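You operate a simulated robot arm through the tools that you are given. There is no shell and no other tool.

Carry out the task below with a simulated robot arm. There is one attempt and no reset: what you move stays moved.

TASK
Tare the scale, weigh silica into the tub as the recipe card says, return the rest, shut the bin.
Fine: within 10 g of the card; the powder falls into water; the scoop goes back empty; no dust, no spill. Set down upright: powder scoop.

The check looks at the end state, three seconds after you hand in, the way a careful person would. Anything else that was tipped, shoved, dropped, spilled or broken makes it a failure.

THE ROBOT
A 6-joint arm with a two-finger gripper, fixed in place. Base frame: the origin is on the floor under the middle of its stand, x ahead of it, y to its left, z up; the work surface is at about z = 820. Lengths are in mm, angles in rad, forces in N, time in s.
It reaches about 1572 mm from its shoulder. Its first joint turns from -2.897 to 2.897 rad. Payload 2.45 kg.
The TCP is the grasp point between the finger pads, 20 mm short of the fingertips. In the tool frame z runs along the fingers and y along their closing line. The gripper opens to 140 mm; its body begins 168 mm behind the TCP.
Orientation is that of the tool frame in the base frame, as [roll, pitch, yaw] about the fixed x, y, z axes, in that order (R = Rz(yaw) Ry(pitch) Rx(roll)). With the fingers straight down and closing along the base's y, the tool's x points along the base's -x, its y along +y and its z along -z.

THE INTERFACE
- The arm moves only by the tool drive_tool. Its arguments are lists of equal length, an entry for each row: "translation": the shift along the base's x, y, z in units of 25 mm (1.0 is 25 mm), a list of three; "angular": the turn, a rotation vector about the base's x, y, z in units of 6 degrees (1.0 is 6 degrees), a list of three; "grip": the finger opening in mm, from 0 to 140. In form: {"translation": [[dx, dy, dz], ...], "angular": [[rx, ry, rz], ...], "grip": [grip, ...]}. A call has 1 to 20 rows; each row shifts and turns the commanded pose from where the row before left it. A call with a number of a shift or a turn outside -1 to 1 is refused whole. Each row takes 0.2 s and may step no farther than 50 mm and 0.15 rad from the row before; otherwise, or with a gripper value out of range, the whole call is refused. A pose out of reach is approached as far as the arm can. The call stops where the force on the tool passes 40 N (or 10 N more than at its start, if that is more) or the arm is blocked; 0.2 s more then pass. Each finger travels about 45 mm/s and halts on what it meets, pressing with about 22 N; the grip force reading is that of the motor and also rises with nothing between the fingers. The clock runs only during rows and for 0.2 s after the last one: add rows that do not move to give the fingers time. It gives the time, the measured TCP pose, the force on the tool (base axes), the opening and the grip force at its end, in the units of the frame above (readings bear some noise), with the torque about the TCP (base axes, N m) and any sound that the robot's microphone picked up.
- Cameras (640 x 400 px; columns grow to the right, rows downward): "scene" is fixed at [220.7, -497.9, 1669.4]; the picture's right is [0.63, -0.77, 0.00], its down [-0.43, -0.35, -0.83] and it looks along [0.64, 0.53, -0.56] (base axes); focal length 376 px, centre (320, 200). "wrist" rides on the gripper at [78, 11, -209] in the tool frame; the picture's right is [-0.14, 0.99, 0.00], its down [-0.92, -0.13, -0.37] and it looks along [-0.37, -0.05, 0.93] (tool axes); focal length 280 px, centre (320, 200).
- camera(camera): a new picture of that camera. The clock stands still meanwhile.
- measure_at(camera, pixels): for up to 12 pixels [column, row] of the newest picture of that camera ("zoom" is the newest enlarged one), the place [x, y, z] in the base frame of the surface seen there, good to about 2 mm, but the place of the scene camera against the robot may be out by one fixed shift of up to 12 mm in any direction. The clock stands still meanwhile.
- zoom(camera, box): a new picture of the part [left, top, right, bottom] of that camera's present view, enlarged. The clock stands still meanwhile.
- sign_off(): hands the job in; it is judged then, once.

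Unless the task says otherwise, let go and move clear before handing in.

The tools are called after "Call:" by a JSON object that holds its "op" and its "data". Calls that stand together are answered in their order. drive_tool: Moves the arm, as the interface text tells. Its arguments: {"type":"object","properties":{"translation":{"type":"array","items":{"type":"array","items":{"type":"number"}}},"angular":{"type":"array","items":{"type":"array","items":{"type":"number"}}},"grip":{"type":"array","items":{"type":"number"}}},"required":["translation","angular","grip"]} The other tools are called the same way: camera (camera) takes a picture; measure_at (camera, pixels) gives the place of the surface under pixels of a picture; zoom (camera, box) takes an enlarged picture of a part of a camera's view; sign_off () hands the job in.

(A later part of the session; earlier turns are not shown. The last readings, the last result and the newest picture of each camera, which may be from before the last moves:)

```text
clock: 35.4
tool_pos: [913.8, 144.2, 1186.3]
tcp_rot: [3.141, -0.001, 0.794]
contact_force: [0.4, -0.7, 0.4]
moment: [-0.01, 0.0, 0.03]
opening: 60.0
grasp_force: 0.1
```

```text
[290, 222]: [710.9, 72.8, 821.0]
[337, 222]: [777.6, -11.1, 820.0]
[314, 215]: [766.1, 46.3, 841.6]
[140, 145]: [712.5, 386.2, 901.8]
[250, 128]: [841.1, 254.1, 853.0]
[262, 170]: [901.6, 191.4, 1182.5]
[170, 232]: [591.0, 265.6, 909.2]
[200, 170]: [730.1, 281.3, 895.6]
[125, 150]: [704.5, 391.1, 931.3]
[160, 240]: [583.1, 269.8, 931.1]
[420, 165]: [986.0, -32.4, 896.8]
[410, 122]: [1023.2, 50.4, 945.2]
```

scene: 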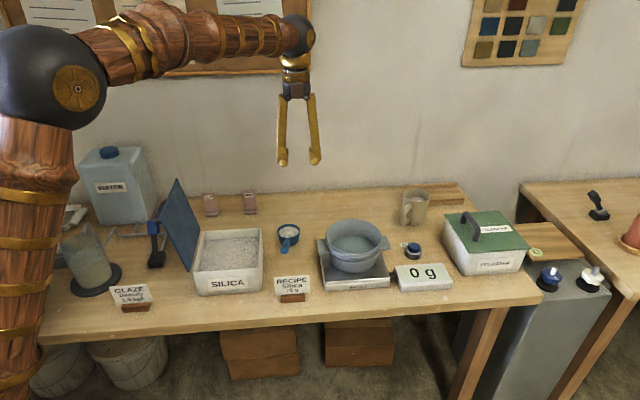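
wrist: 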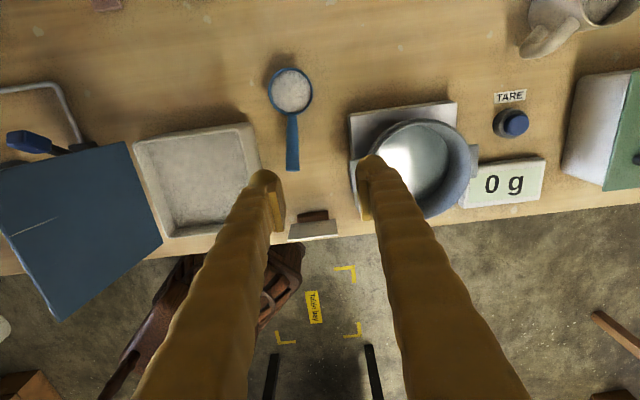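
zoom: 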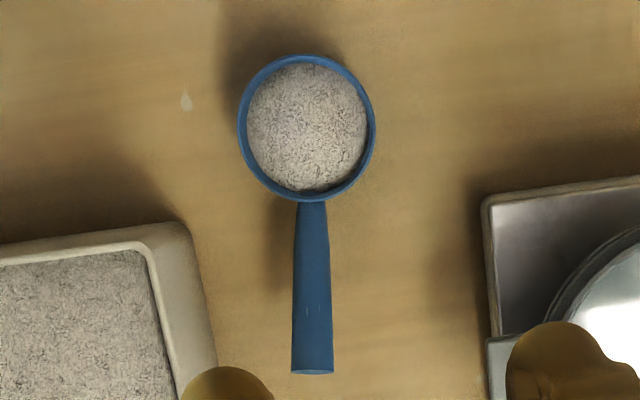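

The bowl centre is about (942.3,230.7) with radius 37. The handle azimuth is 38.7° with a slope of about 23.5°, and it tapers thinner toward the bowl. I'll yaw to match and pitch the tool forward so it points 40° down along the handle, staying high for now.

Call:
{"op": "drive_tool", "data": {"translation": [[-0.313, -0.018, -0.167], [-0.313, -0.018, -0.167], [-0.313, -0.018, -0.167], [-0.313, -0.018, -0.167], [-0.313, -0.018, -0.167], [-0.313, -0.018, -0.167], [-0.313, -0.018, -0.167], [-0.313, -0.018, -0.167], [-0.313, -0.018, -0.167], [-0.313, -0.018, -0.167], [-0.313, -0.018, -0.167], [0, 0, 0]], "angular": [[0, 0, -0.57], [0, 0, -0.56], [0.579, -0.722, 0], [0.579, -0.722, 0], [0.579, -0.722, 0], [0.579, -0.722, 0], [0.579, -0.722, 0], [0.579, -0.722, 0], [0.579, -0.722, 0], [0.579, -0.722, 0], [0.579, -0.722, 0], [0, 0, 0]], "grip": [60, 60, 60, 60, 60, 60, 60, 60, 60, 60, 60, 60]}}

Call:
{"op": "camera", "data": {"camera": "wrist"}}

Call:
{"op": "camera", "data": {"camera": "scene"}}

```text
clock: 38.0
tool_pos: [828.6, 139.6, 1140.1]
tcp_rot: [3.139, -0.873, 0.676]
contact_force: [-0.8, 0.6, 0.4]
moment: [0.01, 0.03, -0.03]
opening: 59.8
grasp_force: 0.1
```

```text
taken
```

wrist: 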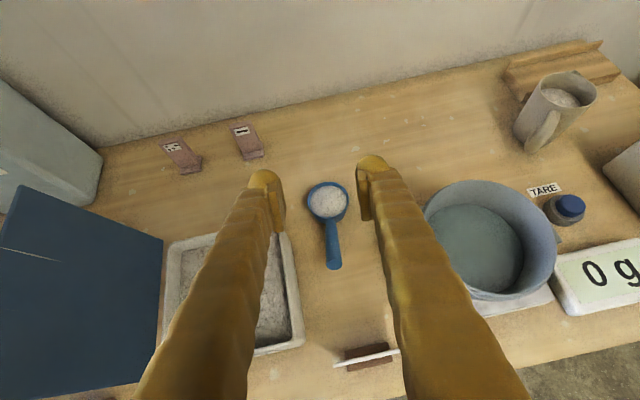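

```text
taken
```

scene: 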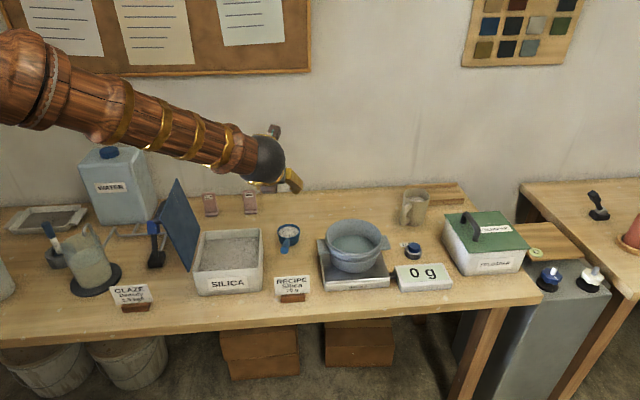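

The tool now points forward and down along the handle, with the camera on top. Before gripping, I'll dry-run the pouring roll (rightward about the handle azimuth) in free air to confirm the wrist can do it.

Call:
{"op": "drive_tool", "data": {"translation": [[0, 0, 0], [0, 0, 0], [0, 0, 0], [0, 0, 0], [0, 0, 0], [0, 0, 0], [0, 0, 0], [0, 0, 0], [0, 0, 0], [0, 0, 0], [0, 0, 0], [0, 0, 0], [0, 0, 0], [0, 0, 0], [0, 0, 0], [0, 0, 0], [0, 0, 0], [0, 0, 0], [0, 0, 0], [0, 0, 0]], "angular": [[0.78, 0.625, 0], [0.78, 0.625, 0], [0.78, 0.625, 0], [0.78, 0.625, 0], [0.78, 0.625, 0], [0.78, 0.625, 0], [0.78, 0.625, 0], [0.78, 0.625, 0], [0.78, 0.625, 0], [0.78, 0.625, 0], [0.78, 0.625, 0], [0.78, 0.625, 0], [0.78, 0.625, 0], [0.78, 0.625, 0], [0.78, 0.625, 0], [0.78, 0.625, 0], [0.78, 0.625, 0], [0.78, 0.625, 0], [0.78, 0.625, 0], [0.78, 0.625, 0]], "grip": [60, 60, 60, 60, 60, 60, 60, 60, 60, 60, 60, 60, 60, 60, 60, 60, 60, 60, 60, 60]}}

Call:
{"op": "camera", "data": {"camera": "scene"}}

```text
clock: 42.2
tool_pos: [828.5, 139.3, 1139.0]
tcp_rot: [-1.217, 0.393, -0.126]
contact_force: [-0.7, -0.2, -0.5]
moment: [-0.01, 0.01, 0.03]
opening: 60.3
grasp_force: 0.0
```

```text
taken
```

scene: 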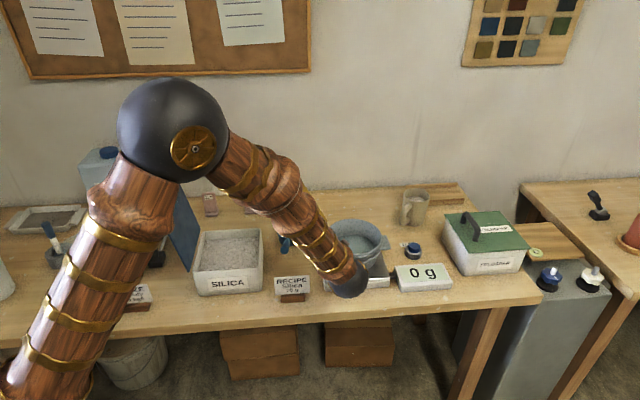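

The pose tracked the full 120° of rightward roll. I'll test 24° more for margin, then return.

Call:
{"op": "drive_tool", "data": {"translation": [[0, 0, 0], [0, 0, 0], [0, 0, 0], [0, 0, 0], [0, 0, 0]], "angular": [[0.78, 0.625, 0], [0.78, 0.625, 0], [0.78, 0.625, 0], [0.78, 0.625, 0], [0, 0, 0]], "grip": [60, 60, 60, 60, 60]}}

Call:
{"op": "drive_tool", "data": {"translation": [[0, 0, 0], [0, 0, 0], [0, 0, 0], [0, 0, 0], [0, 0, 0], [0, 0, 0], [0, 0, 0], [0, 0, 0], [0, 0, 0], [0, 0, 0], [0, 0, 0], [0, 0, 0], [0, 0, 0], [0, 0, 0], [0, 0, 0], [0, 0, 0], [0, 0, 0], [0, 0, 0], [0, 0, 0], [0, 0, 0]], "angular": [[-0.78, -0.625, 0], [-0.78, -0.625, 0], [-0.78, -0.625, 0], [-0.78, -0.625, 0], [-0.78, -0.625, 0], [-0.78, -0.625, 0], [-0.78, -0.625, 0], [-0.78, -0.625, 0], [-0.78, -0.625, 0], [-0.78, -0.625, 0], [-0.78, -0.625, 0], [-0.78, -0.625, 0], [-0.78, -0.625, 0], [-0.78, -0.625, 0], [-0.78, -0.625, 0], [-0.78, -0.625, 0], [-0.78, -0.625, 0], [-0.78, -0.625, 0], [-0.78, -0.625, 0], [-0.78, -0.625, 0]], "grip": [60, 60, 60, 60, 60, 60, 60, 60, 60, 60, 60, 60, 60, 60, 60, 60, 60, 60, 60, 60]}}

Call:
{"op": "drive_tool", "data": {"translation": [[0, 0, 0], [0, 0, 0], [0, 0, 0], [0, 0, 0], [0, 0, 0]], "angular": [[-0.78, -0.625, 0], [-0.78, -0.625, 0], [-0.78, -0.625, 0], [-0.78, -0.625, 0], [0, 0, 0]], "grip": [60, 60, 60, 60, 60]}}

Call:
{"op": "camera", "data": {"camera": "wrist"}}

```text
clock: 43.4
tool_pos: [827.8, 139.0, 1140.5]
tcp_rot: [-0.846, 0.668, 0.065]
contact_force: [-1.1, -0.5, -0.3]
moment: [-0.02, -0.01, 0.02]
opening: 59.9
grasp_force: 0.1
```

```text
clock: 47.6
tool_pos: [827.6, 138.9, 1139.0]
tcp_rot: [-2.54, -0.776, 0.228]
contact_force: [-0.5, -0.5, -0.4]
moment: [0.02, 0.01, 0.03]
opening: 60.1
grasp_force: 0.0
```

```text
clock: 48.8
tool_pos: [829.5, 138.1, 1138.7]
tcp_rot: [3.14, -0.872, 0.676]
contact_force: [0.3, 0.5, 0.6]
moment: [-0.01, -0.02, 0.0]
opening: 60.4
grasp_force: 0.1
```

```text
taken
```

wrist: 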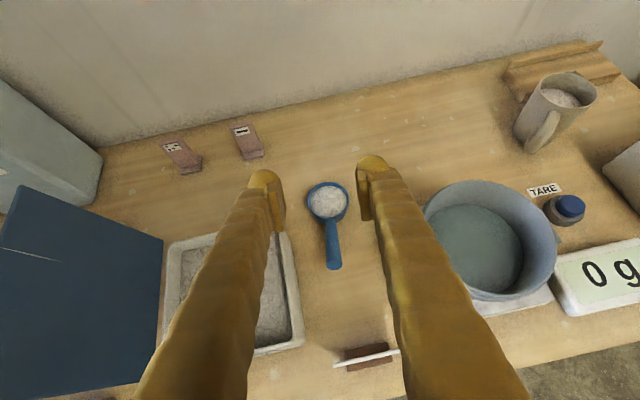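

Rolls up to 144° track fine, and the tool is back in the approach orientation. I'll descend to the pre-grasp behind the handle.

Call:
{"op": "drive_tool", "data": {"translation": [[0, 0.02, -0.9], [0, 0.02, -0.9], [0, 0, -0.9], [0, 0, -0.9], [0, 0, -0.9], [0, 0, -0.9], [0, 0, -0.9], [0, 0, -0.9], [0, 0, -0.9], [0, 0, 0]], "angular": [[0, 0, 0], [0, 0, 0], [0, 0, 0], [0, 0, 0], [0, 0, 0], [0, 0, 0], [0, 0, 0], [0, 0, 0], [0, 0, 0], [0, 0, 0]], "grip": [50, 50, 50, 50, 50, 50, 50, 50, 50, 50]}}

Call:
{"op": "camera", "data": {"camera": "wrist"}}

Call:
{"op": "zoom", "data": {"camera": "scene", "box": [220, 180, 380, 310]}}

```text
clock: 51.0
tool_pos: [826.3, 138.5, 936.1]
tcp_rot: [3.14, -0.874, 0.675]
contact_force: [0.2, 0.3, -0.5]
moment: [0.0, -0.02, -0.02]
opening: 50.5
grasp_force: 0.1
```

```text
taken
```

wrist: 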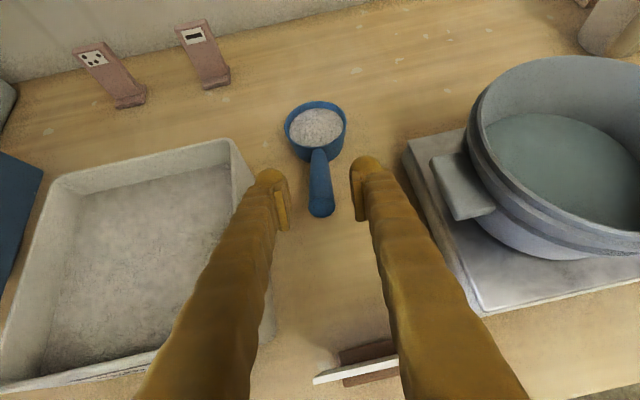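

```text
3.08 times, centred on (300, 245) of scene
```

zoom: 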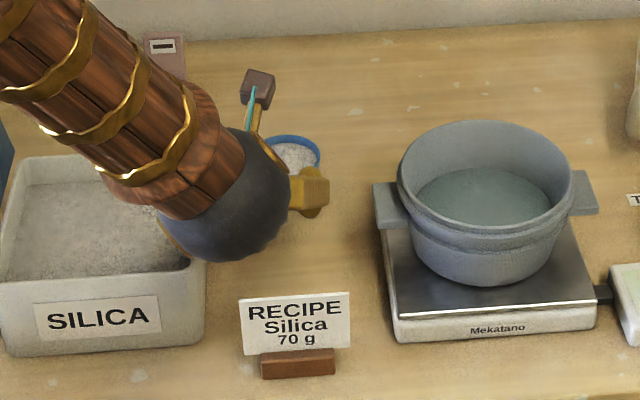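

The handle is centred between the fingers, at column ~319 against pads at 285 and 352, and the wrist sphere is well above the card. I'll measure the handle once more for the final depth.

Call:
{"op": "measure_at", "data": {"camera": "wrist", "pixels": [[320, 210], [320, 200], [320, 190], [319, 180], [319, 170], [318, 160], [308, 180], [331, 180], [318, 128], [290, 130], [346, 128], [318, 103]]}}

Call:
{"op": "zoom", "data": {"camera": "wrist", "box": [260, 90, 380, 230]}}

```text
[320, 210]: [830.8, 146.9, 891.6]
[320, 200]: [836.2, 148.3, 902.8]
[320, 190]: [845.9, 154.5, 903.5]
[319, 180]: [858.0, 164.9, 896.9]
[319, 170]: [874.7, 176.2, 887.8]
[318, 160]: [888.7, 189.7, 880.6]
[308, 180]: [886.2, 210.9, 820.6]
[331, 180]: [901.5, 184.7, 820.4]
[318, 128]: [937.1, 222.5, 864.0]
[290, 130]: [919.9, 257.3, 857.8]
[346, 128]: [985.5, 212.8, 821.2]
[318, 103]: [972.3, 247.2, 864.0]
```

```text
2.86 times, centred on (320, 160) of wrist
```

zoom: 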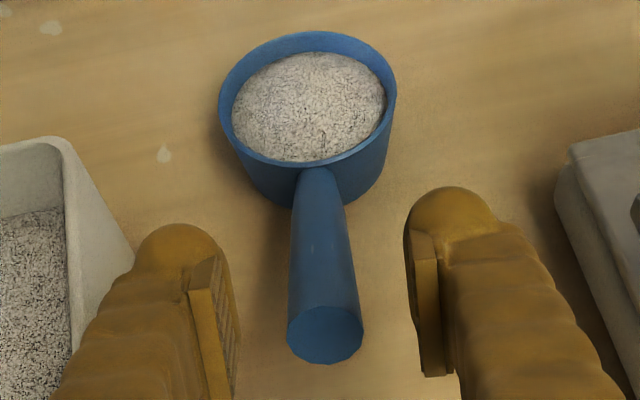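

The alignment is good: the lateral error is under 1 mm and about 111 mm of travel remains to the grip point (893.9,191.9,866). I'll advance along the tool axis.

Call:
{"op": "drive_tool", "data": {"translation": [[0.45, 0.356, -0.467], [0.45, 0.356, -0.467], [0.45, 0.356, -0.467], [0.45, 0.356, -0.467], [0.45, 0.356, -0.467], [0.45, 0.356, -0.467], [0, 0, 0]], "angular": [[0, 0, 0], [0, 0, 0], [0, 0, 0], [0, 0, 0], [0, 0, 0], [0, 0, 0], [0, 0, 0]], "grip": [50, 50, 50, 50, 50, 50, 50]}}

Call:
{"op": "camera", "data": {"camera": "wrist"}}

Call:
{"op": "camera", "data": {"camera": "scene"}}

```text
clock: 52.6
tool_pos: [893.9, 192.7, 867.1]
tcp_rot: [-3.141, -0.873, 0.675]
contact_force: [0.3, 0.1, 0.5]
moment: [-0.02, 0.0, 0.0]
opening: 50.1
grasp_force: 0.1
```

```text
taken
```

wrist: 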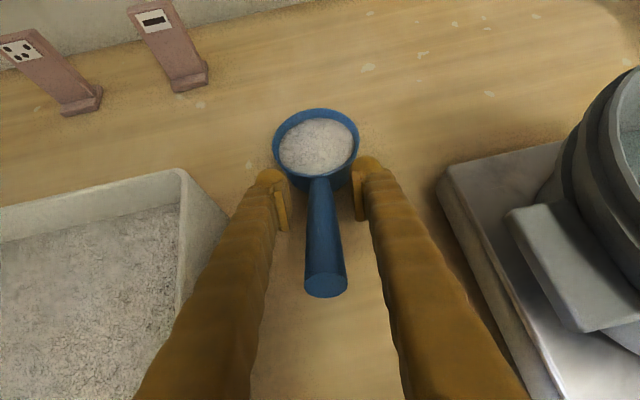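

```text
taken
```

scene: 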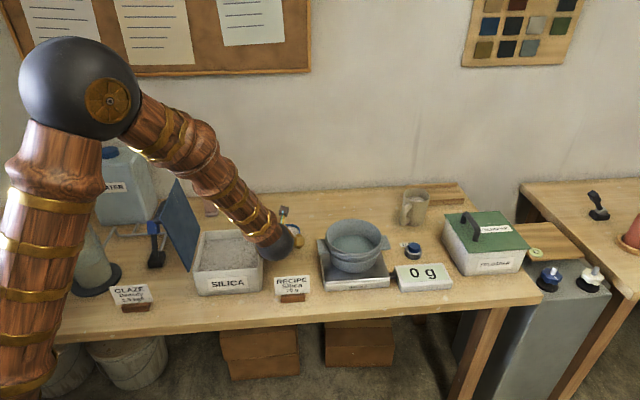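

The handle now lies lengthwise between the pads, centred at about column 320. I'll close gradually.

Call:
{"op": "drive_tool", "data": {"translation": [[0, 0, 0], [0, 0, 0], [0, 0, 0], [0, 0, 0], [0, 0, 0], [0, 0, 0], [0, 0, 0], [0, 0, 0], [0, 0, 0], [0, 0, 0], [0, 0, 0], [0, 0, 0], [0, 0, 0], [0, 0, 0], [0, 0, 0], [0, 0, 0], [0, 0, 0], [0, 0, 0]], "angular": [[0, 0, 0], [0, 0, 0], [0, 0, 0], [0, 0, 0], [0, 0, 0], [0, 0, 0], [0, 0, 0], [0, 0, 0], [0, 0, 0], [0, 0, 0], [0, 0, 0], [0, 0, 0], [0, 0, 0], [0, 0, 0], [0, 0, 0], [0, 0, 0], [0, 0, 0], [0, 0, 0]], "grip": [44, 38, 33, 29, 26, 24, 22, 21, 20, 19, 18, 17, 16, 14, 10, 0, 0, 0]}}

Call:
{"op": "camera", "data": {"camera": "wrist"}}

```text
clock: 56.4
tool_pos: [893.4, 194.0, 867.2]
tcp_rot: [3.139, -0.872, 0.674]
contact_force: [0.2, 0.0, -0.2]
moment: [-0.01, 0.03, 0.01]
opening: 22.8
grasp_force: 21.5
```

```text
taken
```

wrist: 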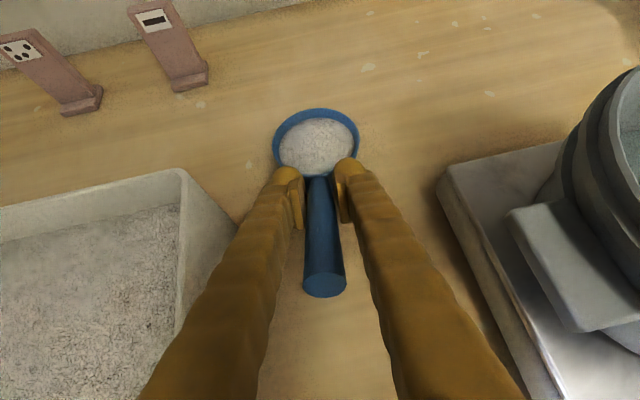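

It is gripped at 22.8 mm with 21.5 N and barely shifted. I'll lift a few millimetres and check for slip or tilt before going higher.

Call:
{"op": "drive_tool", "data": {"translation": [[0, 0, 0.06], [0, 0, 0.1], [0, 0, 0.12], [0, 0, 0.12], [0, 0, 0], [0, 0, 0]], "angular": [[0, 0, 0], [0, 0, 0], [0, 0, 0], [0, 0, 0], [0, 0, 0], [0, 0, 0]], "grip": [0, 0, 0, 0, 0, 0]}}

Call:
{"op": "camera", "data": {"camera": "wrist"}}

Call:
{"op": "zoom", "data": {"camera": "scene", "box": [240, 180, 340, 280]}}

```text
clock: 57.8
tool_pos: [894.3, 193.2, 876.0]
tcp_rot: [3.14, -0.874, 0.676]
contact_force: [-0.5, -0.1, -2.2]
moment: [-0.06, 0.08, -0.03]
opening: 22.9
grasp_force: 22.1
```

```text
taken
```

wrist: 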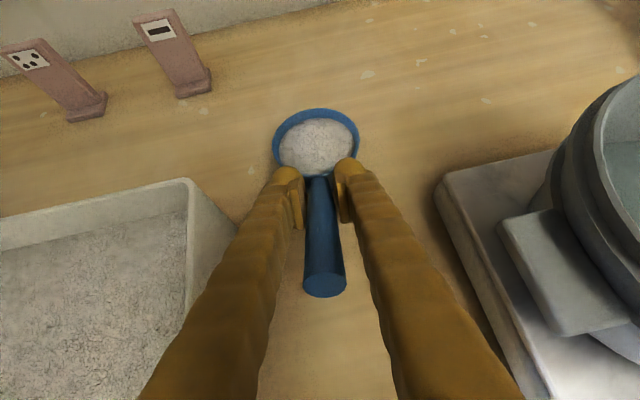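

```text
4.00 times, centred on (290, 230) of scene
```

zoom: 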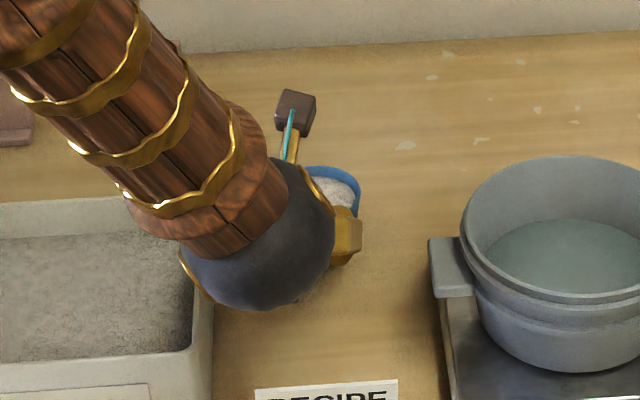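

The scoop moved up with the gripper: its place in the wrist view is unchanged and the force reads about -2.2 N. I'll lift smoothly to clear the tub rim height.

Call:
{"op": "drive_tool", "data": {"translation": [[0, 0, 0.15], [0, 0, 0.3], [0, 0, 0.45], [0, 0, 0.55], [0, 0, 0.55], [0, 0, 0.55], [0, 0, 0.55], [0, 0, 0.55], [0, 0, 0.55], [0, 0, 0.55], [0, 0, 0.55], [0, 0, 0.4], [0, 0, 0.25], [0, 0, 0.1], [0, 0, 0], [0, 0, 0]], "angular": [[0, 0, 0], [0, 0, 0], [0, 0, 0], [0, 0, 0], [0, 0, 0], [0, 0, 0], [0, 0, 0], [0, 0, 0], [0, 0, 0], [0, 0, 0], [0, 0, 0], [0, 0, 0], [0, 0, 0], [0, 0, 0], [0, 0, 0], [0, 0, 0]], "grip": [0, 0, 0, 0, 0, 0, 0, 0, 0, 0, 0, 0, 0, 0, 0, 0]}}

Call:
{"op": "camera", "data": {"camera": "wrist"}}

Call:
{"op": "camera", "data": {"camera": "scene"}}

```text
clock: 61.2
tool_pos: [895.1, 193.6, 1027.5]
tcp_rot: [3.141, -0.873, 0.675]
contact_force: [-0.2, 0.0, -1.9]
moment: [-0.06, 0.09, 0.01]
opening: 22.6
grasp_force: 21.9
```

```text
taken
```

wrist: 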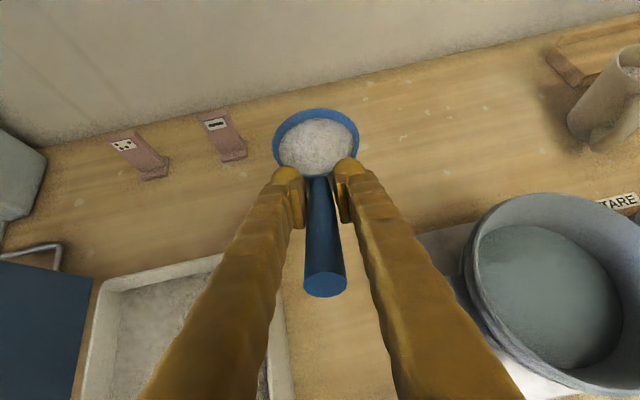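

```text
taken
```

scene: 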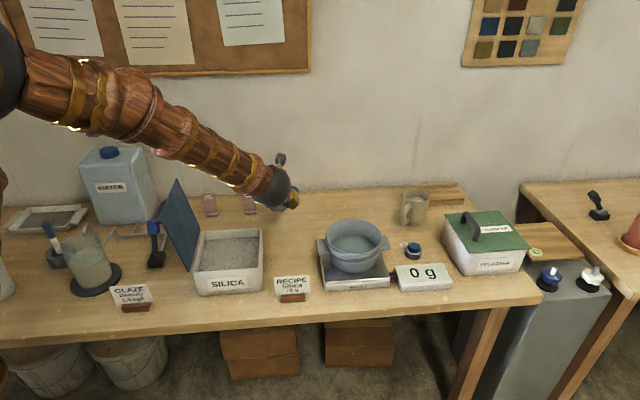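

The scoop is steady at roughly 0.2 kg in total. I'll measure the tub rim and water from this view to set the pour position.

Call:
{"op": "measure_at", "data": {"camera": "wrist", "pixels": [[469, 262], [476, 235], [500, 205], [540, 195], [590, 207], [628, 235], [480, 300], [510, 345], [545, 290], [500, 250], [560, 235], [610, 300]]}}

Call:
{"op": "zoom", "data": {"camera": "wrist", "box": [420, 170, 640, 400]}}

Call:
{"op": "zoom", "data": {"camera": "wrist", "box": [260, 90, 380, 200]}}

```text
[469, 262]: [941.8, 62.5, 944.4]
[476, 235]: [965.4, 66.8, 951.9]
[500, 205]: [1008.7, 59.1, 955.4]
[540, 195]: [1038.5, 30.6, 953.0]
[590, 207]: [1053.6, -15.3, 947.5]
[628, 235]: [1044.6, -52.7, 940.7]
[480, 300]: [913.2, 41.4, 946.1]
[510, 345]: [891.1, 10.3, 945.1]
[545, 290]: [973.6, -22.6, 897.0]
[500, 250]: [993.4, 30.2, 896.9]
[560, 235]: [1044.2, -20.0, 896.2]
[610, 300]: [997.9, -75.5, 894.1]
```

```text
1.74 times, centred on (530, 285) of wrist
```

zoom: 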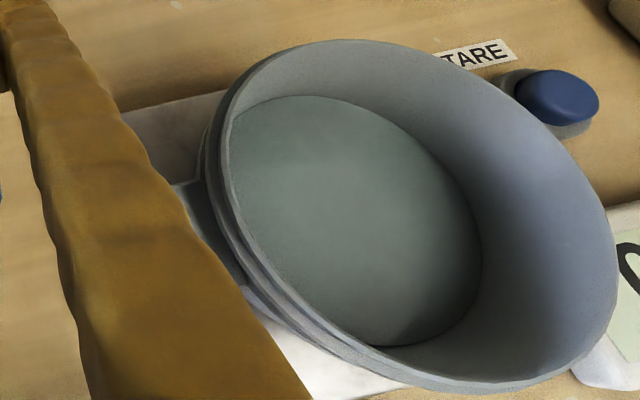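

```text
3.64 times, centred on (320, 145) of wrist
```

zoom: 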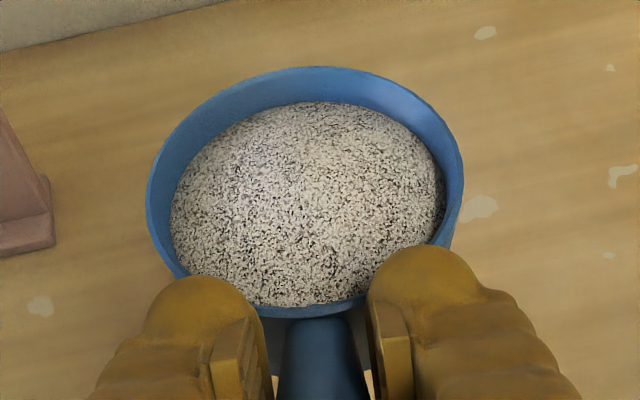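

The circle fit puts the tub centre at (970,-16.5), outer rim radius about 83, with water at z≈897. For a rightward pour I'll bring the bowl over the tub with the TCP at about (915,-45), moving smoothly and level.

Call:
{"op": "drive_tool", "data": {"translation": [[0.042, -0.2, 0], [0.042, -0.4, 0], [0.042, -0.56, 0], [0.042, -0.56, 0], [0.042, -0.56, 0], [0.042, -0.56, 0], [0.042, -0.56, 0], [0.042, -0.56, 0], [0.042, -0.56, 0], [0.042, -0.56, 0], [0.042, -0.56, 0], [0.042, -0.56, 0], [0.042, -0.56, 0], [0.042, -0.56, 0], [0.042, -0.56, 0], [0.042, -0.56, 0], [0.042, -0.56, 0], [0.042, -0.4, 0], [0.042, -0.14, 0], [0, 0, 0]], "angular": [[0, 0, 0], [0, 0, 0], [0, 0, 0], [0, 0, 0], [0, 0, 0], [0, 0, 0], [0, 0, 0], [0, 0, 0], [0, 0, 0], [0, 0, 0], [0, 0, 0], [0, 0, 0], [0, 0, 0], [0, 0, 0], [0, 0, 0], [0, 0, 0], [0, 0, 0], [0, 0, 0], [0, 0, 0], [0, 0, 0]], "grip": [0, 0, 0, 0, 0, 0, 0, 0, 0, 0, 0, 0, 0, 0, 0, 0, 0, 0, 0, 0]}}

Call:
{"op": "camera", "data": {"camera": "wrist"}}

Call:
{"op": "camera", "data": {"camera": "scene"}}

```text
clock: 65.4
tool_pos: [917.0, -45.0, 1028.4]
tcp_rot: [3.14, -0.87, 0.676]
contact_force: [0.0, -0.4, -3.9]
moment: [-0.08, 0.07, -0.01]
opening: 23.0
grasp_force: 22.4
```

```text
taken
```

wrist: 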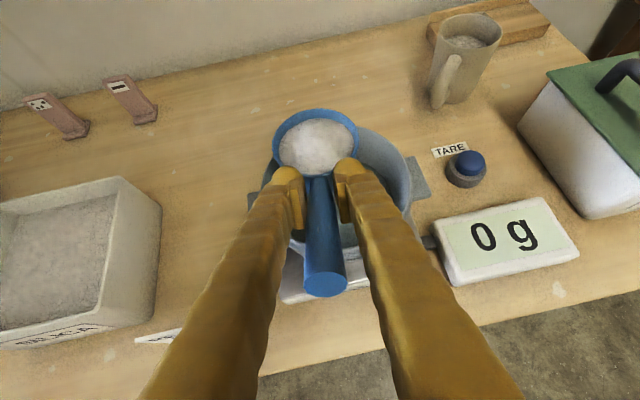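

```text
taken
```

scene: 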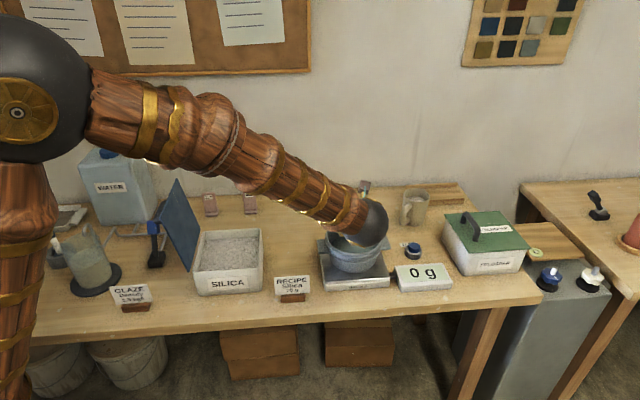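

The display reads 0 g and the bowl hangs over the tub. A leftward roll keeps the arm out of the scene camera's view of the display, so I'll shift the scoop slightly and lower it to about z=1000.

Call:
{"op": "drive_tool", "data": {"translation": [[0.17, -0.25, 0], [0.17, -0.25, -0.1], [0.18, -0.26, -0.2], [0, 0, -0.3], [0, 0, -0.3], [0, 0, -0.2], [0, 0, 0], [0, 0, 0]], "angular": [[0, 0, 0], [0, 0, 0], [0, 0, 0], [0, 0, 0], [0, 0, 0], [0, 0, 0], [0, 0, 0], [0, 0, 0]], "grip": [0, 0, 0, 0, 0, 0, 0, 0]}}

Call:
{"op": "camera", "data": {"camera": "wrist"}}

Call:
{"op": "measure_at", "data": {"camera": "wrist", "pixels": [[317, 147], [275, 147], [357, 140], [317, 110], [265, 160], [405, 165], [300, 250], [355, 240], [325, 285], [326, 240]]}}

Call:
{"op": "zoom", "data": {"camera": "scene", "box": [300, 170, 460, 300]}}

```text
clock: 67.2
tool_pos: [929.1, -62.9, 1001.1]
tcp_rot: [-3.142, -0.873, 0.676]
contact_force: [-0.4, -0.5, -2.9]
moment: [-0.08, 0.06, 0.01]
opening: 23.0
grasp_force: 22.3
```

```text
taken
```

wrist: 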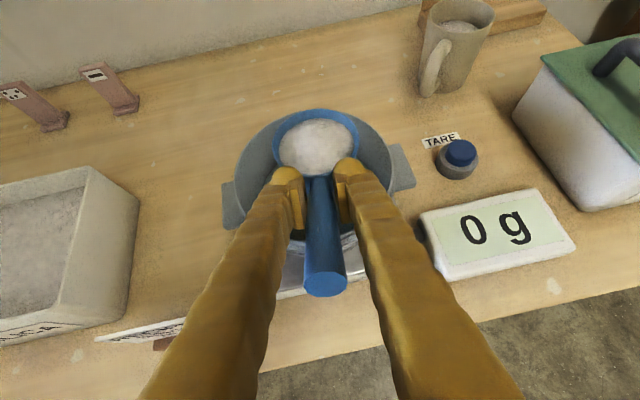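

```text
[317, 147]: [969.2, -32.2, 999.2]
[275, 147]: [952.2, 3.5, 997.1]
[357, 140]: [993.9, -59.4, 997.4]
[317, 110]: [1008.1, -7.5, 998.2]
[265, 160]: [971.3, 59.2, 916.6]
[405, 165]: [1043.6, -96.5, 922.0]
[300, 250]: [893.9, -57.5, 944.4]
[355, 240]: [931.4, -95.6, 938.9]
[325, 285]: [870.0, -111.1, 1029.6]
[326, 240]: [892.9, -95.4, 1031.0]
```

```text
3.08 times, centred on (380, 235) of scene
```

zoom: 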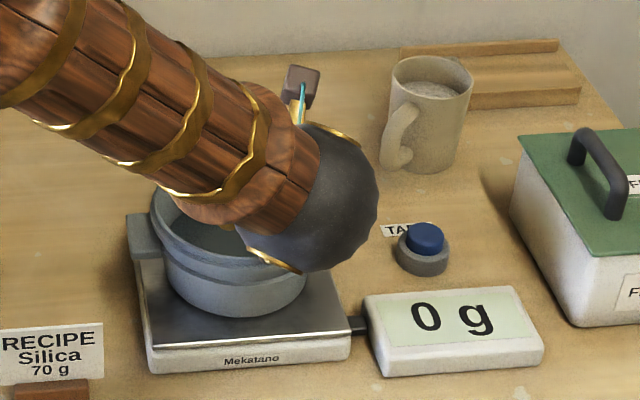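

The bowl centre is at about (976,-26) with its rim at z≈998, so the left lip is well inside the tub. I'll start the leftward roll gently with 20° and check the display.

Call:
{"op": "drive_tool", "data": {"translation": [[0, 0, 0], [0, 0, 0], [0, 0, 0], [0, 0, 0], [0, 0, 0], [0, 0, 0], [0, 0, 0], [0, 0, 0]], "angular": [[-0.39, -0.3125, 0], [-0.43, -0.344, 0], [-0.43, -0.344, 0], [-0.43, -0.344, 0], [-0.43, -0.344, 0], [-0.43, -0.344, 0], [0, 0, 0], [0, 0, 0]], "grip": [0, 0, 0, 0, 0, 0, 0, 0]}}

Call:
{"op": "camera", "data": {"camera": "wrist"}}

Call:
{"op": "zoom", "data": {"camera": "scene", "box": [300, 170, 460, 300]}}

```text
clock: 69.0
tool_pos: [927.5, -64.1, 1000.8]
tcp_rot: [2.638, -0.807, 1.054]
contact_force: [-0.1, -0.7, -2.7]
moment: [-0.04, 0.08, -0.01]
opening: 22.8
grasp_force: 21.8
```

```text
taken
```

wrist: 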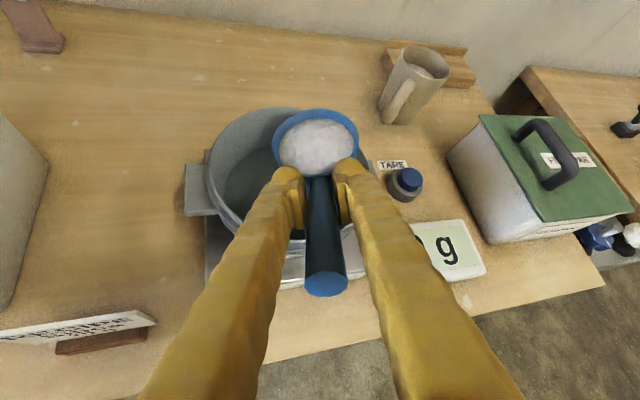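

```text
3.08 times, centred on (380, 235) of scene
```

zoom: 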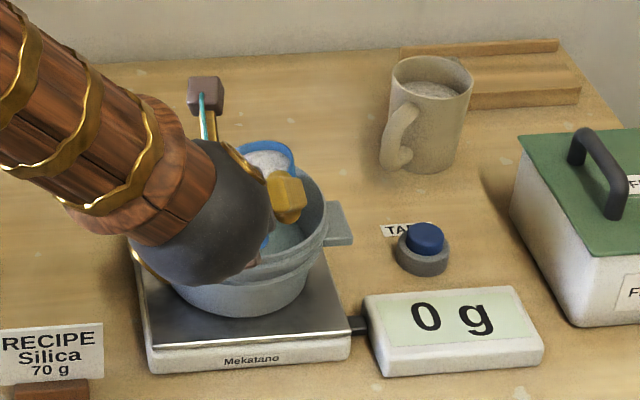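

At about 20° of roll nothing has poured (0 g) and the scoop is secure. I'll add 9° slowly.

Call:
{"op": "drive_tool", "data": {"translation": [[0, 0, 0], [0, 0, 0], [0, 0, 0], [0, 0, 0], [0, 0, 0], [0, 0, 0]], "angular": [[-0.312, -0.25, 0], [-0.312, -0.25, 0], [-0.312, -0.25, 0], [-0.234, -0.1875, 0], [0, 0, 0], [0, 0, 0]], "grip": [0, 0, 0, 0, 0, 0]}}

Call:
{"op": "zoom", "data": {"camera": "scene", "box": [300, 170, 460, 300]}}

Call:
{"op": "camera", "data": {"camera": "wrist"}}

```text
clock: 70.4
tool_pos: [929.0, -64.0, 1001.9]
tcp_rot: [2.438, -0.74, 1.19]
contact_force: [-0.1, -0.2, -2.1]
moment: [0.0, 0.12, 0.0]
opening: 22.8
grasp_force: 22.4
```

```text
3.08 times, centred on (380, 235) of scene
```

zoom: 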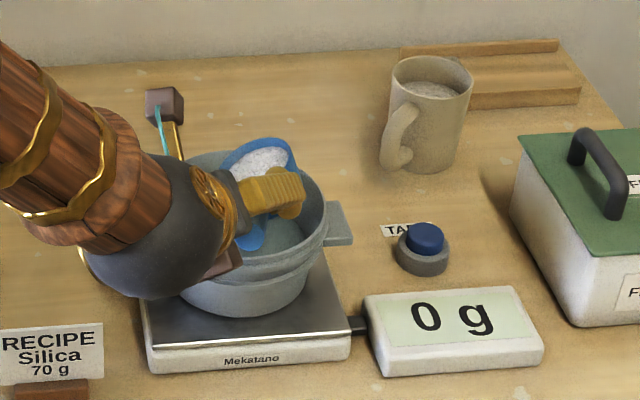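

```text
taken
```

wrist: 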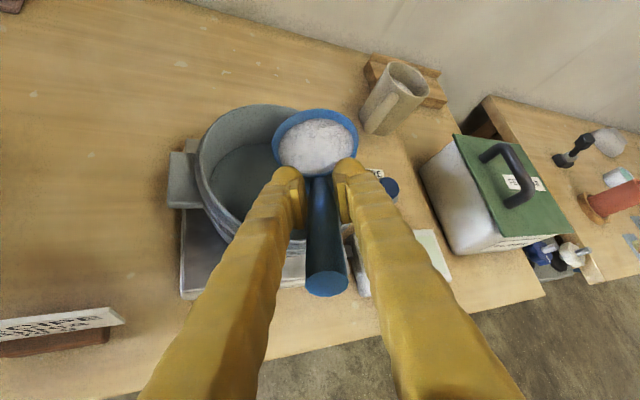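

At 28.5° the display still shows 0 g and I see no flow. I'll continue in small steps.

Call:
{"op": "drive_tool", "data": {"translation": [[0, 0, 0], [0, 0, 0], [0, 0, 0], [0, 0, 0], [0, 0, 0]], "angular": [[-0.26, -0.208, 0], [-0.26, -0.208, 0], [-0.13, -0.104, 0], [0, 0, 0], [0, 0, 0]], "grip": [0, 0, 0, 0, 0]}}

Call:
{"op": "zoom", "data": {"camera": "scene", "box": [300, 170, 460, 300]}}

```text
clock: 71.6
tool_pos: [928.9, -63.4, 1000.9]
tcp_rot: [2.344, -0.691, 1.258]
contact_force: [-0.4, -0.2, -2.3]
moment: [-0.05, 0.13, -0.01]
opening: 22.6
grasp_force: 21.9
```

```text
3.08 times, centred on (380, 235) of scene
```

zoom: 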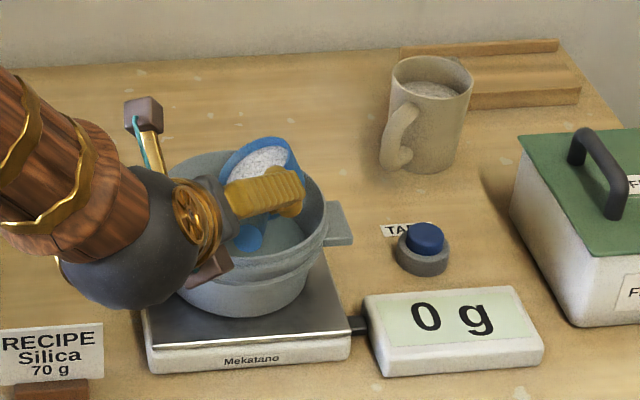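

About 33.5° now and still 0 g. I'll add 3° more.

Call:
{"op": "drive_tool", "data": {"translation": [[0, 0, 0], [0, 0, 0], [0, 0, 0], [0, 0, 0]], "angular": [[-0.2, -0.16, 0], [-0.2, -0.16, 0], [0, 0, 0], [0, 0, 0]], "grip": [0, 0, 0, 0]}}

Call:
{"op": "zoom", "data": {"camera": "scene", "box": [300, 170, 460, 300]}}

```text
clock: 72.6
tool_pos: [928.9, -64.6, 1003.3]
tcp_rot: [2.284, -0.661, 1.291]
contact_force: [-0.1, -0.2, -1.7]
moment: [-0.04, 0.13, 0.01]
opening: 22.8
grasp_force: 22.0
```

```text
3.08 times, centred on (380, 235) of scene
```

zoom: 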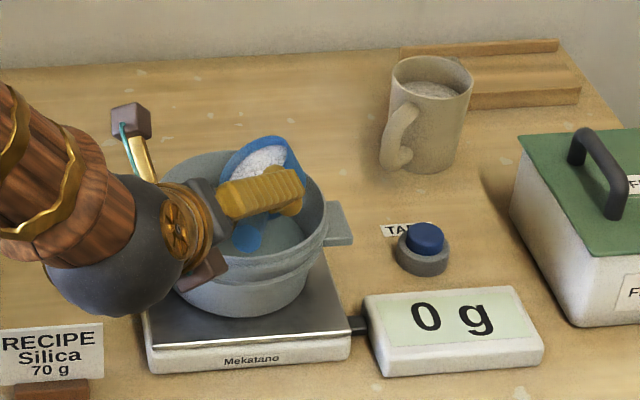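

36.5° and no pour yet. Another 3°.

Call:
{"op": "drive_tool", "data": {"translation": [[0, 0, 0], [0, 0, 0], [0, 0, 0], [0, 0, 0]], "angular": [[-0.2, -0.16, 0], [-0.2, -0.16, 0], [0, 0, 0], [0, 0, 0]], "grip": [0, 0, 0, 0]}}

Call:
{"op": "zoom", "data": {"camera": "scene", "box": [300, 170, 460, 300]}}

Call:
{"op": "camera", "data": {"camera": "wrist"}}

```text
clock: 73.6
tool_pos: [928.0, -63.5, 1002.0]
tcp_rot: [2.23, -0.63, 1.325]
contact_force: [-0.3, 0.5, -2.6]
moment: [-0.01, 0.1, -0.01]
opening: 23.0
grasp_force: 21.6
```

```text
3.08 times, centred on (380, 235) of scene
```

zoom: 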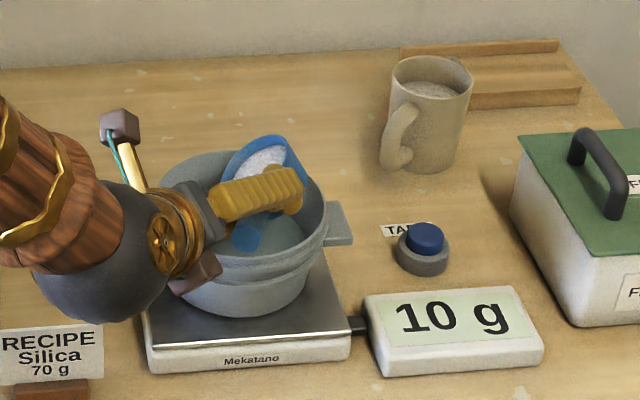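

```text
taken
```

wrist: 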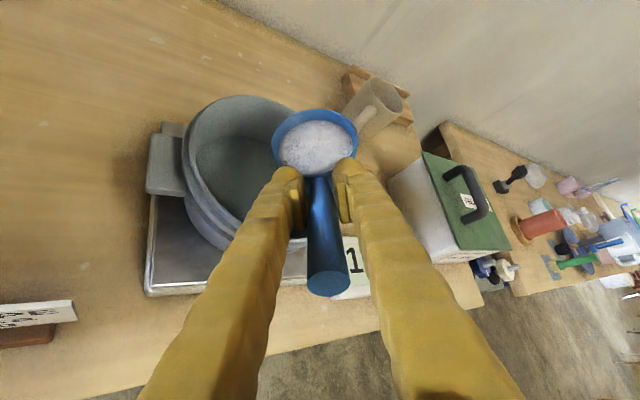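

The display now reads 10 g at about 39.5°. I'll hold still for a moment to see whether the flow stops by itself.

Call:
{"op": "drive_tool", "data": {"translation": [[0, 0, 0], [0, 0, 0], [0, 0, 0]], "angular": [[0, 0, 0], [0, 0, 0], [0, 0, 0]], "grip": [0, 0, 0]}}

Call:
{"op": "zoom", "data": {"camera": "scene", "box": [300, 170, 460, 300]}}

```text
clock: 74.4
tool_pos: [929.3, -64.4, 1002.5]
tcp_rot: [2.23, -0.63, 1.324]
contact_force: [0.4, 0.5, -2.8]
moment: [-0.01, 0.12, -0.01]
opening: 22.8
grasp_force: 21.5
```

```text
3.08 times, centred on (380, 235) of scene
```

zoom: 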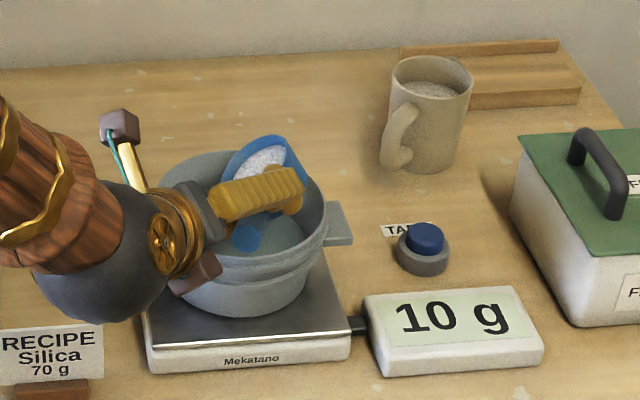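

It is stable at 10 g, so the pour is controlled by tilt. I'll add 3° more.

Call:
{"op": "drive_tool", "data": {"translation": [[0, 0, 0], [0, 0, 0], [0, 0, 0], [0, 0, 0], [0, 0, 0]], "angular": [[-0.2, -0.16, 0], [-0.2, -0.16, 0], [0, 0, 0], [0, 0, 0], [0, 0, 0]], "grip": [0, 0, 0, 0, 0]}}

Call:
{"op": "zoom", "data": {"camera": "scene", "box": [300, 170, 460, 300]}}

```text
clock: 75.6
tool_pos: [928.9, -64.4, 1000.4]
tcp_rot: [2.18, -0.597, 1.353]
contact_force: [-0.8, -0.3, -2.1]
moment: [-0.04, 0.14, 0.0]
opening: 22.9
grasp_force: 22.5
```

```text
3.08 times, centred on (380, 235) of scene
```

zoom: 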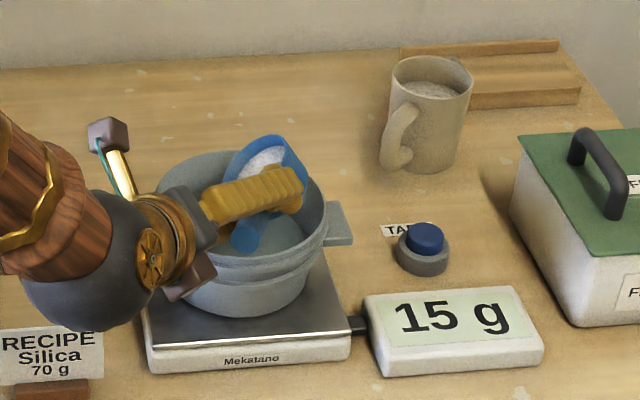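

15 g at 42.5°, with a display step of 5 g. I'll add 4.5°.

Call:
{"op": "drive_tool", "data": {"translation": [[0, 0, 0], [0, 0, 0], [0, 0, 0], [0, 0, 0], [0, 0, 0], [0, 0, 0]], "angular": [[-0.2, -0.16, 0], [-0.2, -0.16, 0], [-0.2, -0.16, 0], [0, 0, 0], [0, 0, 0], [0, 0, 0]], "grip": [0, 0, 0, 0, 0, 0]}}

Call:
{"op": "zoom", "data": {"camera": "scene", "box": [300, 170, 460, 300]}}

```text
clock: 77.0
tool_pos: [930.4, -62.8, 1001.7]
tcp_rot: [2.107, -0.543, 1.395]
contact_force: [-1.0, -0.7, -2.6]
moment: [0.0, 0.16, -0.02]
opening: 22.9
grasp_force: 21.9
```

```text
3.08 times, centred on (380, 235) of scene
```

zoom: 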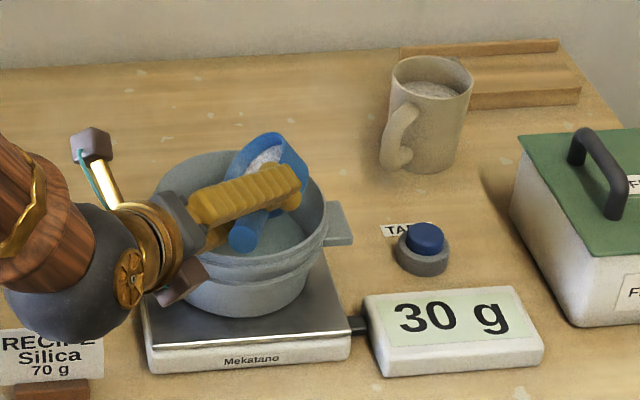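

30 g at 47°, which is roughly 3.3 g per degree. Another 4.5°.

Call:
{"op": "drive_tool", "data": {"translation": [[0, 0, 0], [0, 0, 0], [0, 0, 0], [0, 0, 0], [0, 0, 0], [0, 0, 0]], "angular": [[-0.2, -0.16, 0], [-0.2, -0.16, 0], [-0.2, -0.16, 0], [0, 0, 0], [0, 0, 0], [0, 0, 0]], "grip": [0, 0, 0, 0, 0, 0]}}

Call:
{"op": "zoom", "data": {"camera": "scene", "box": [300, 170, 460, 300]}}

```text
clock: 78.4
tool_pos: [928.0, -63.2, 1003.4]
tcp_rot: [2.036, -0.49, 1.427]
contact_force: [-0.4, 1.1, -2.3]
moment: [-0.03, 0.1, 0.02]
opening: 22.8
grasp_force: 22.3
```

```text
3.08 times, centred on (380, 235) of scene
```

zoom: 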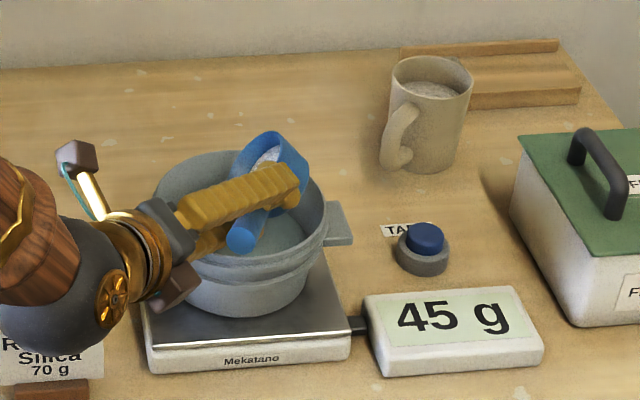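

45 g at 51.6°. I'll add 4.5° more, which should give about 60 g.

Call:
{"op": "drive_tool", "data": {"translation": [[0, 0, 0], [0, 0, 0], [0, 0, 0], [0, 0, 0], [0, 0, 0], [0, 0, 0]], "angular": [[-0.2, -0.16, 0], [-0.2, -0.16, 0], [-0.2, -0.16, 0], [0, 0, 0], [0, 0, 0], [0, 0, 0]], "grip": [0, 0, 0, 0, 0, 0]}}

Call:
{"op": "zoom", "data": {"camera": "scene", "box": [300, 170, 460, 300]}}

```text
clock: 79.8
tool_pos: [928.8, -63.1, 1002.2]
tcp_rot: [1.972, -0.435, 1.458]
contact_force: [-0.1, -0.2, -1.7]
moment: [-0.04, 0.12, 0.02]
opening: 22.9
grasp_force: 22.2
```

```text
3.08 times, centred on (380, 235) of scene
```

zoom: 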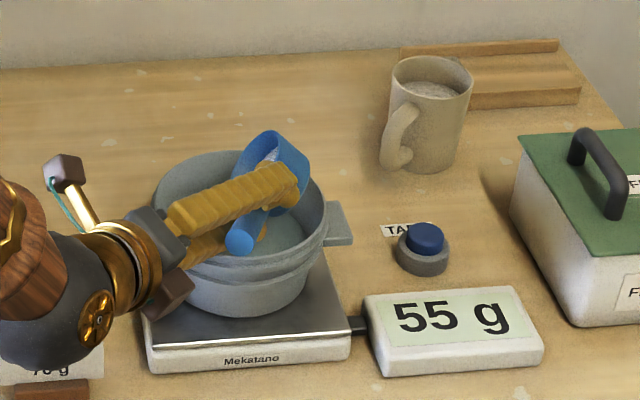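

55 g at 56°. I'll add 3° and recheck.

Call:
{"op": "drive_tool", "data": {"translation": [[0, 0, 0], [0, 0, 0], [0, 0, 0], [0, 0, 0], [0, 0, 0]], "angular": [[-0.2, -0.16, 0], [-0.2, -0.16, 0], [0, 0, 0], [0, 0, 0], [0, 0, 0]], "grip": [0, 0, 0, 0, 0]}}

Call:
{"op": "zoom", "data": {"camera": "scene", "box": [300, 170, 460, 300]}}

```text
clock: 81.0
tool_pos: [928.5, -68.9, 1002.4]
tcp_rot: [1.934, -0.399, 1.485]
contact_force: [1.1, -0.3, -2.0]
moment: [0.02, 0.05, -0.01]
opening: 22.9
grasp_force: 22.0
out of reach, approached as far as the arm can: row 2
```

```text
3.08 times, centred on (380, 235) of scene
```

zoom: 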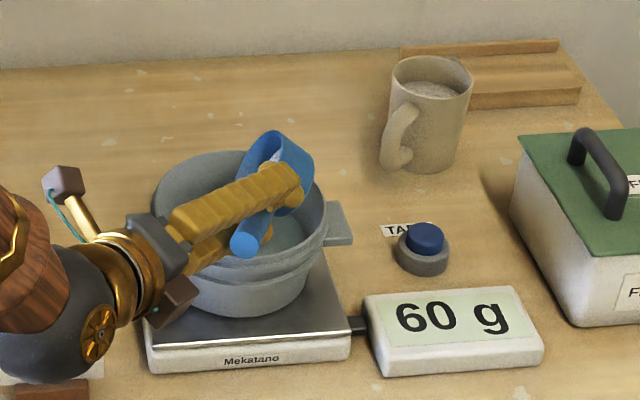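

The display reads 60 g and the arm hit a reach limit with the wrist folded close to the base, at about 59° of roll. I'll shift the scoop 12 mm outward in +x, which stays well inside the tub, to free the wrist, and hold there.

Call:
{"op": "drive_tool", "data": {"translation": [[0.12, 0, 0], [0.18, 0, 0], [0.18, 0, 0], [0, 0, 0], [0, 0, 0]], "angular": [[0, 0, 0], [0, 0, 0], [0, 0, 0], [0, 0, 0], [0, 0, 0]], "grip": [0, 0, 0, 0, 0]}}

Call:
{"op": "zoom", "data": {"camera": "scene", "box": [300, 170, 460, 300]}}

Call:
{"op": "camera", "data": {"camera": "wrist"}}

Call:
{"op": "camera", "data": {"camera": "scene"}}

```text
clock: 82.2
tool_pos: [941.0, -69.2, 1003.3]
tcp_rot: [1.933, -0.401, 1.484]
contact_force: [-1.0, -0.7, -1.7]
moment: [-0.07, 0.13, -0.01]
opening: 22.7
grasp_force: 22.3
```

```text
3.08 times, centred on (380, 235) of scene
```

zoom: 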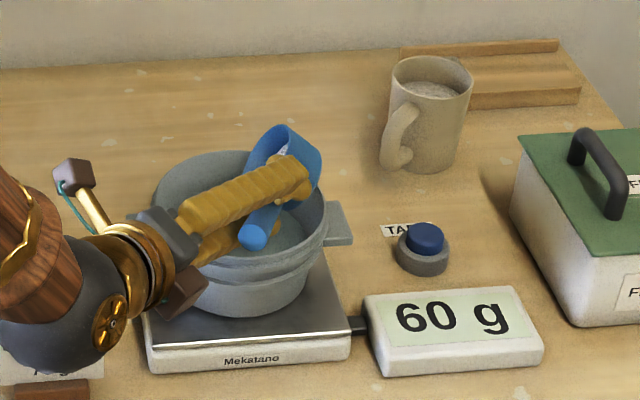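

```text
taken
```

wrist: 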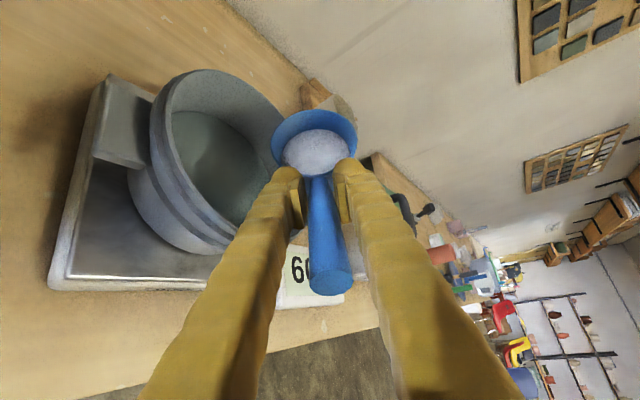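

```text
taken
```

scene: 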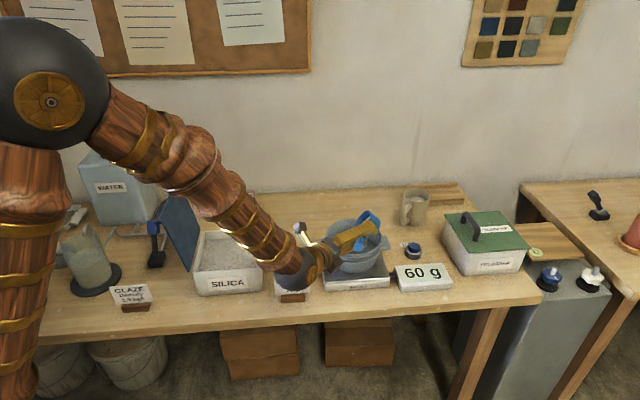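

60 g is holding and the translation tracked. I'll try another 1.5° of roll.

Call:
{"op": "drive_tool", "data": {"translation": [[0, 0, 0], [0, 0, 0], [0, 0, 0]], "angular": [[-0.2, -0.16, 0], [0, 0, 0], [0, 0, 0]], "grip": [0, 0, 0]}}

Call:
{"op": "zoom", "data": {"camera": "scene", "box": [300, 170, 460, 300]}}

```text
clock: 83.0
tool_pos: [940.6, -75.4, 1004.0]
tcp_rot: [1.914, -0.382, 1.493]
contact_force: [0.1, 0.2, -2.1]
moment: [-0.03, 0.11, 0.0]
opening: 22.7
grasp_force: 21.8
out of reach, approached as far as the arm can: row 1
```

```text
3.08 times, centred on (380, 235) of scene
```

zoom: 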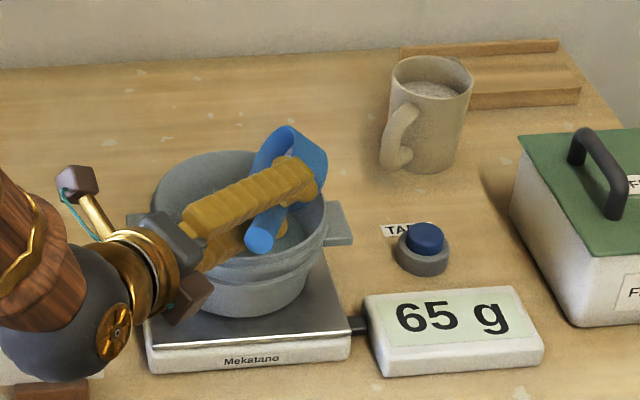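

65 g now. The limit nudges the scoop about 6 mm in -y per step, which is still well inside the tub. One more 1.5° should bring it to about 70 g.

Call:
{"op": "drive_tool", "data": {"translation": [[0, 0, 0], [0, 0, 0], [0, 0, 0]], "angular": [[-0.2, -0.16, 0], [0, 0, 0], [0, 0, 0]], "grip": [0, 0, 0]}}

Call:
{"op": "zoom", "data": {"camera": "scene", "box": [300, 170, 460, 300]}}

```text
clock: 83.8
tool_pos: [939.9, -84.3, 1005.3]
tcp_rot: [1.893, -0.361, 1.502]
contact_force: [0.1, -0.1, -2.0]
moment: [0.0, 0.09, -0.02]
opening: 22.6
grasp_force: 22.1
out of reach, approached as far as the arm can: row 1
```

```text
3.08 times, centred on (380, 235) of scene
```

zoom: 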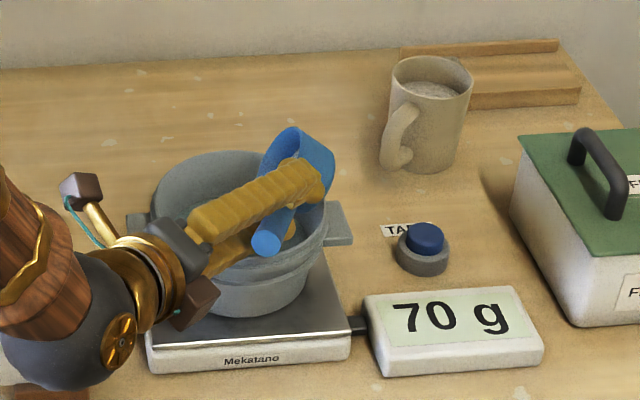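

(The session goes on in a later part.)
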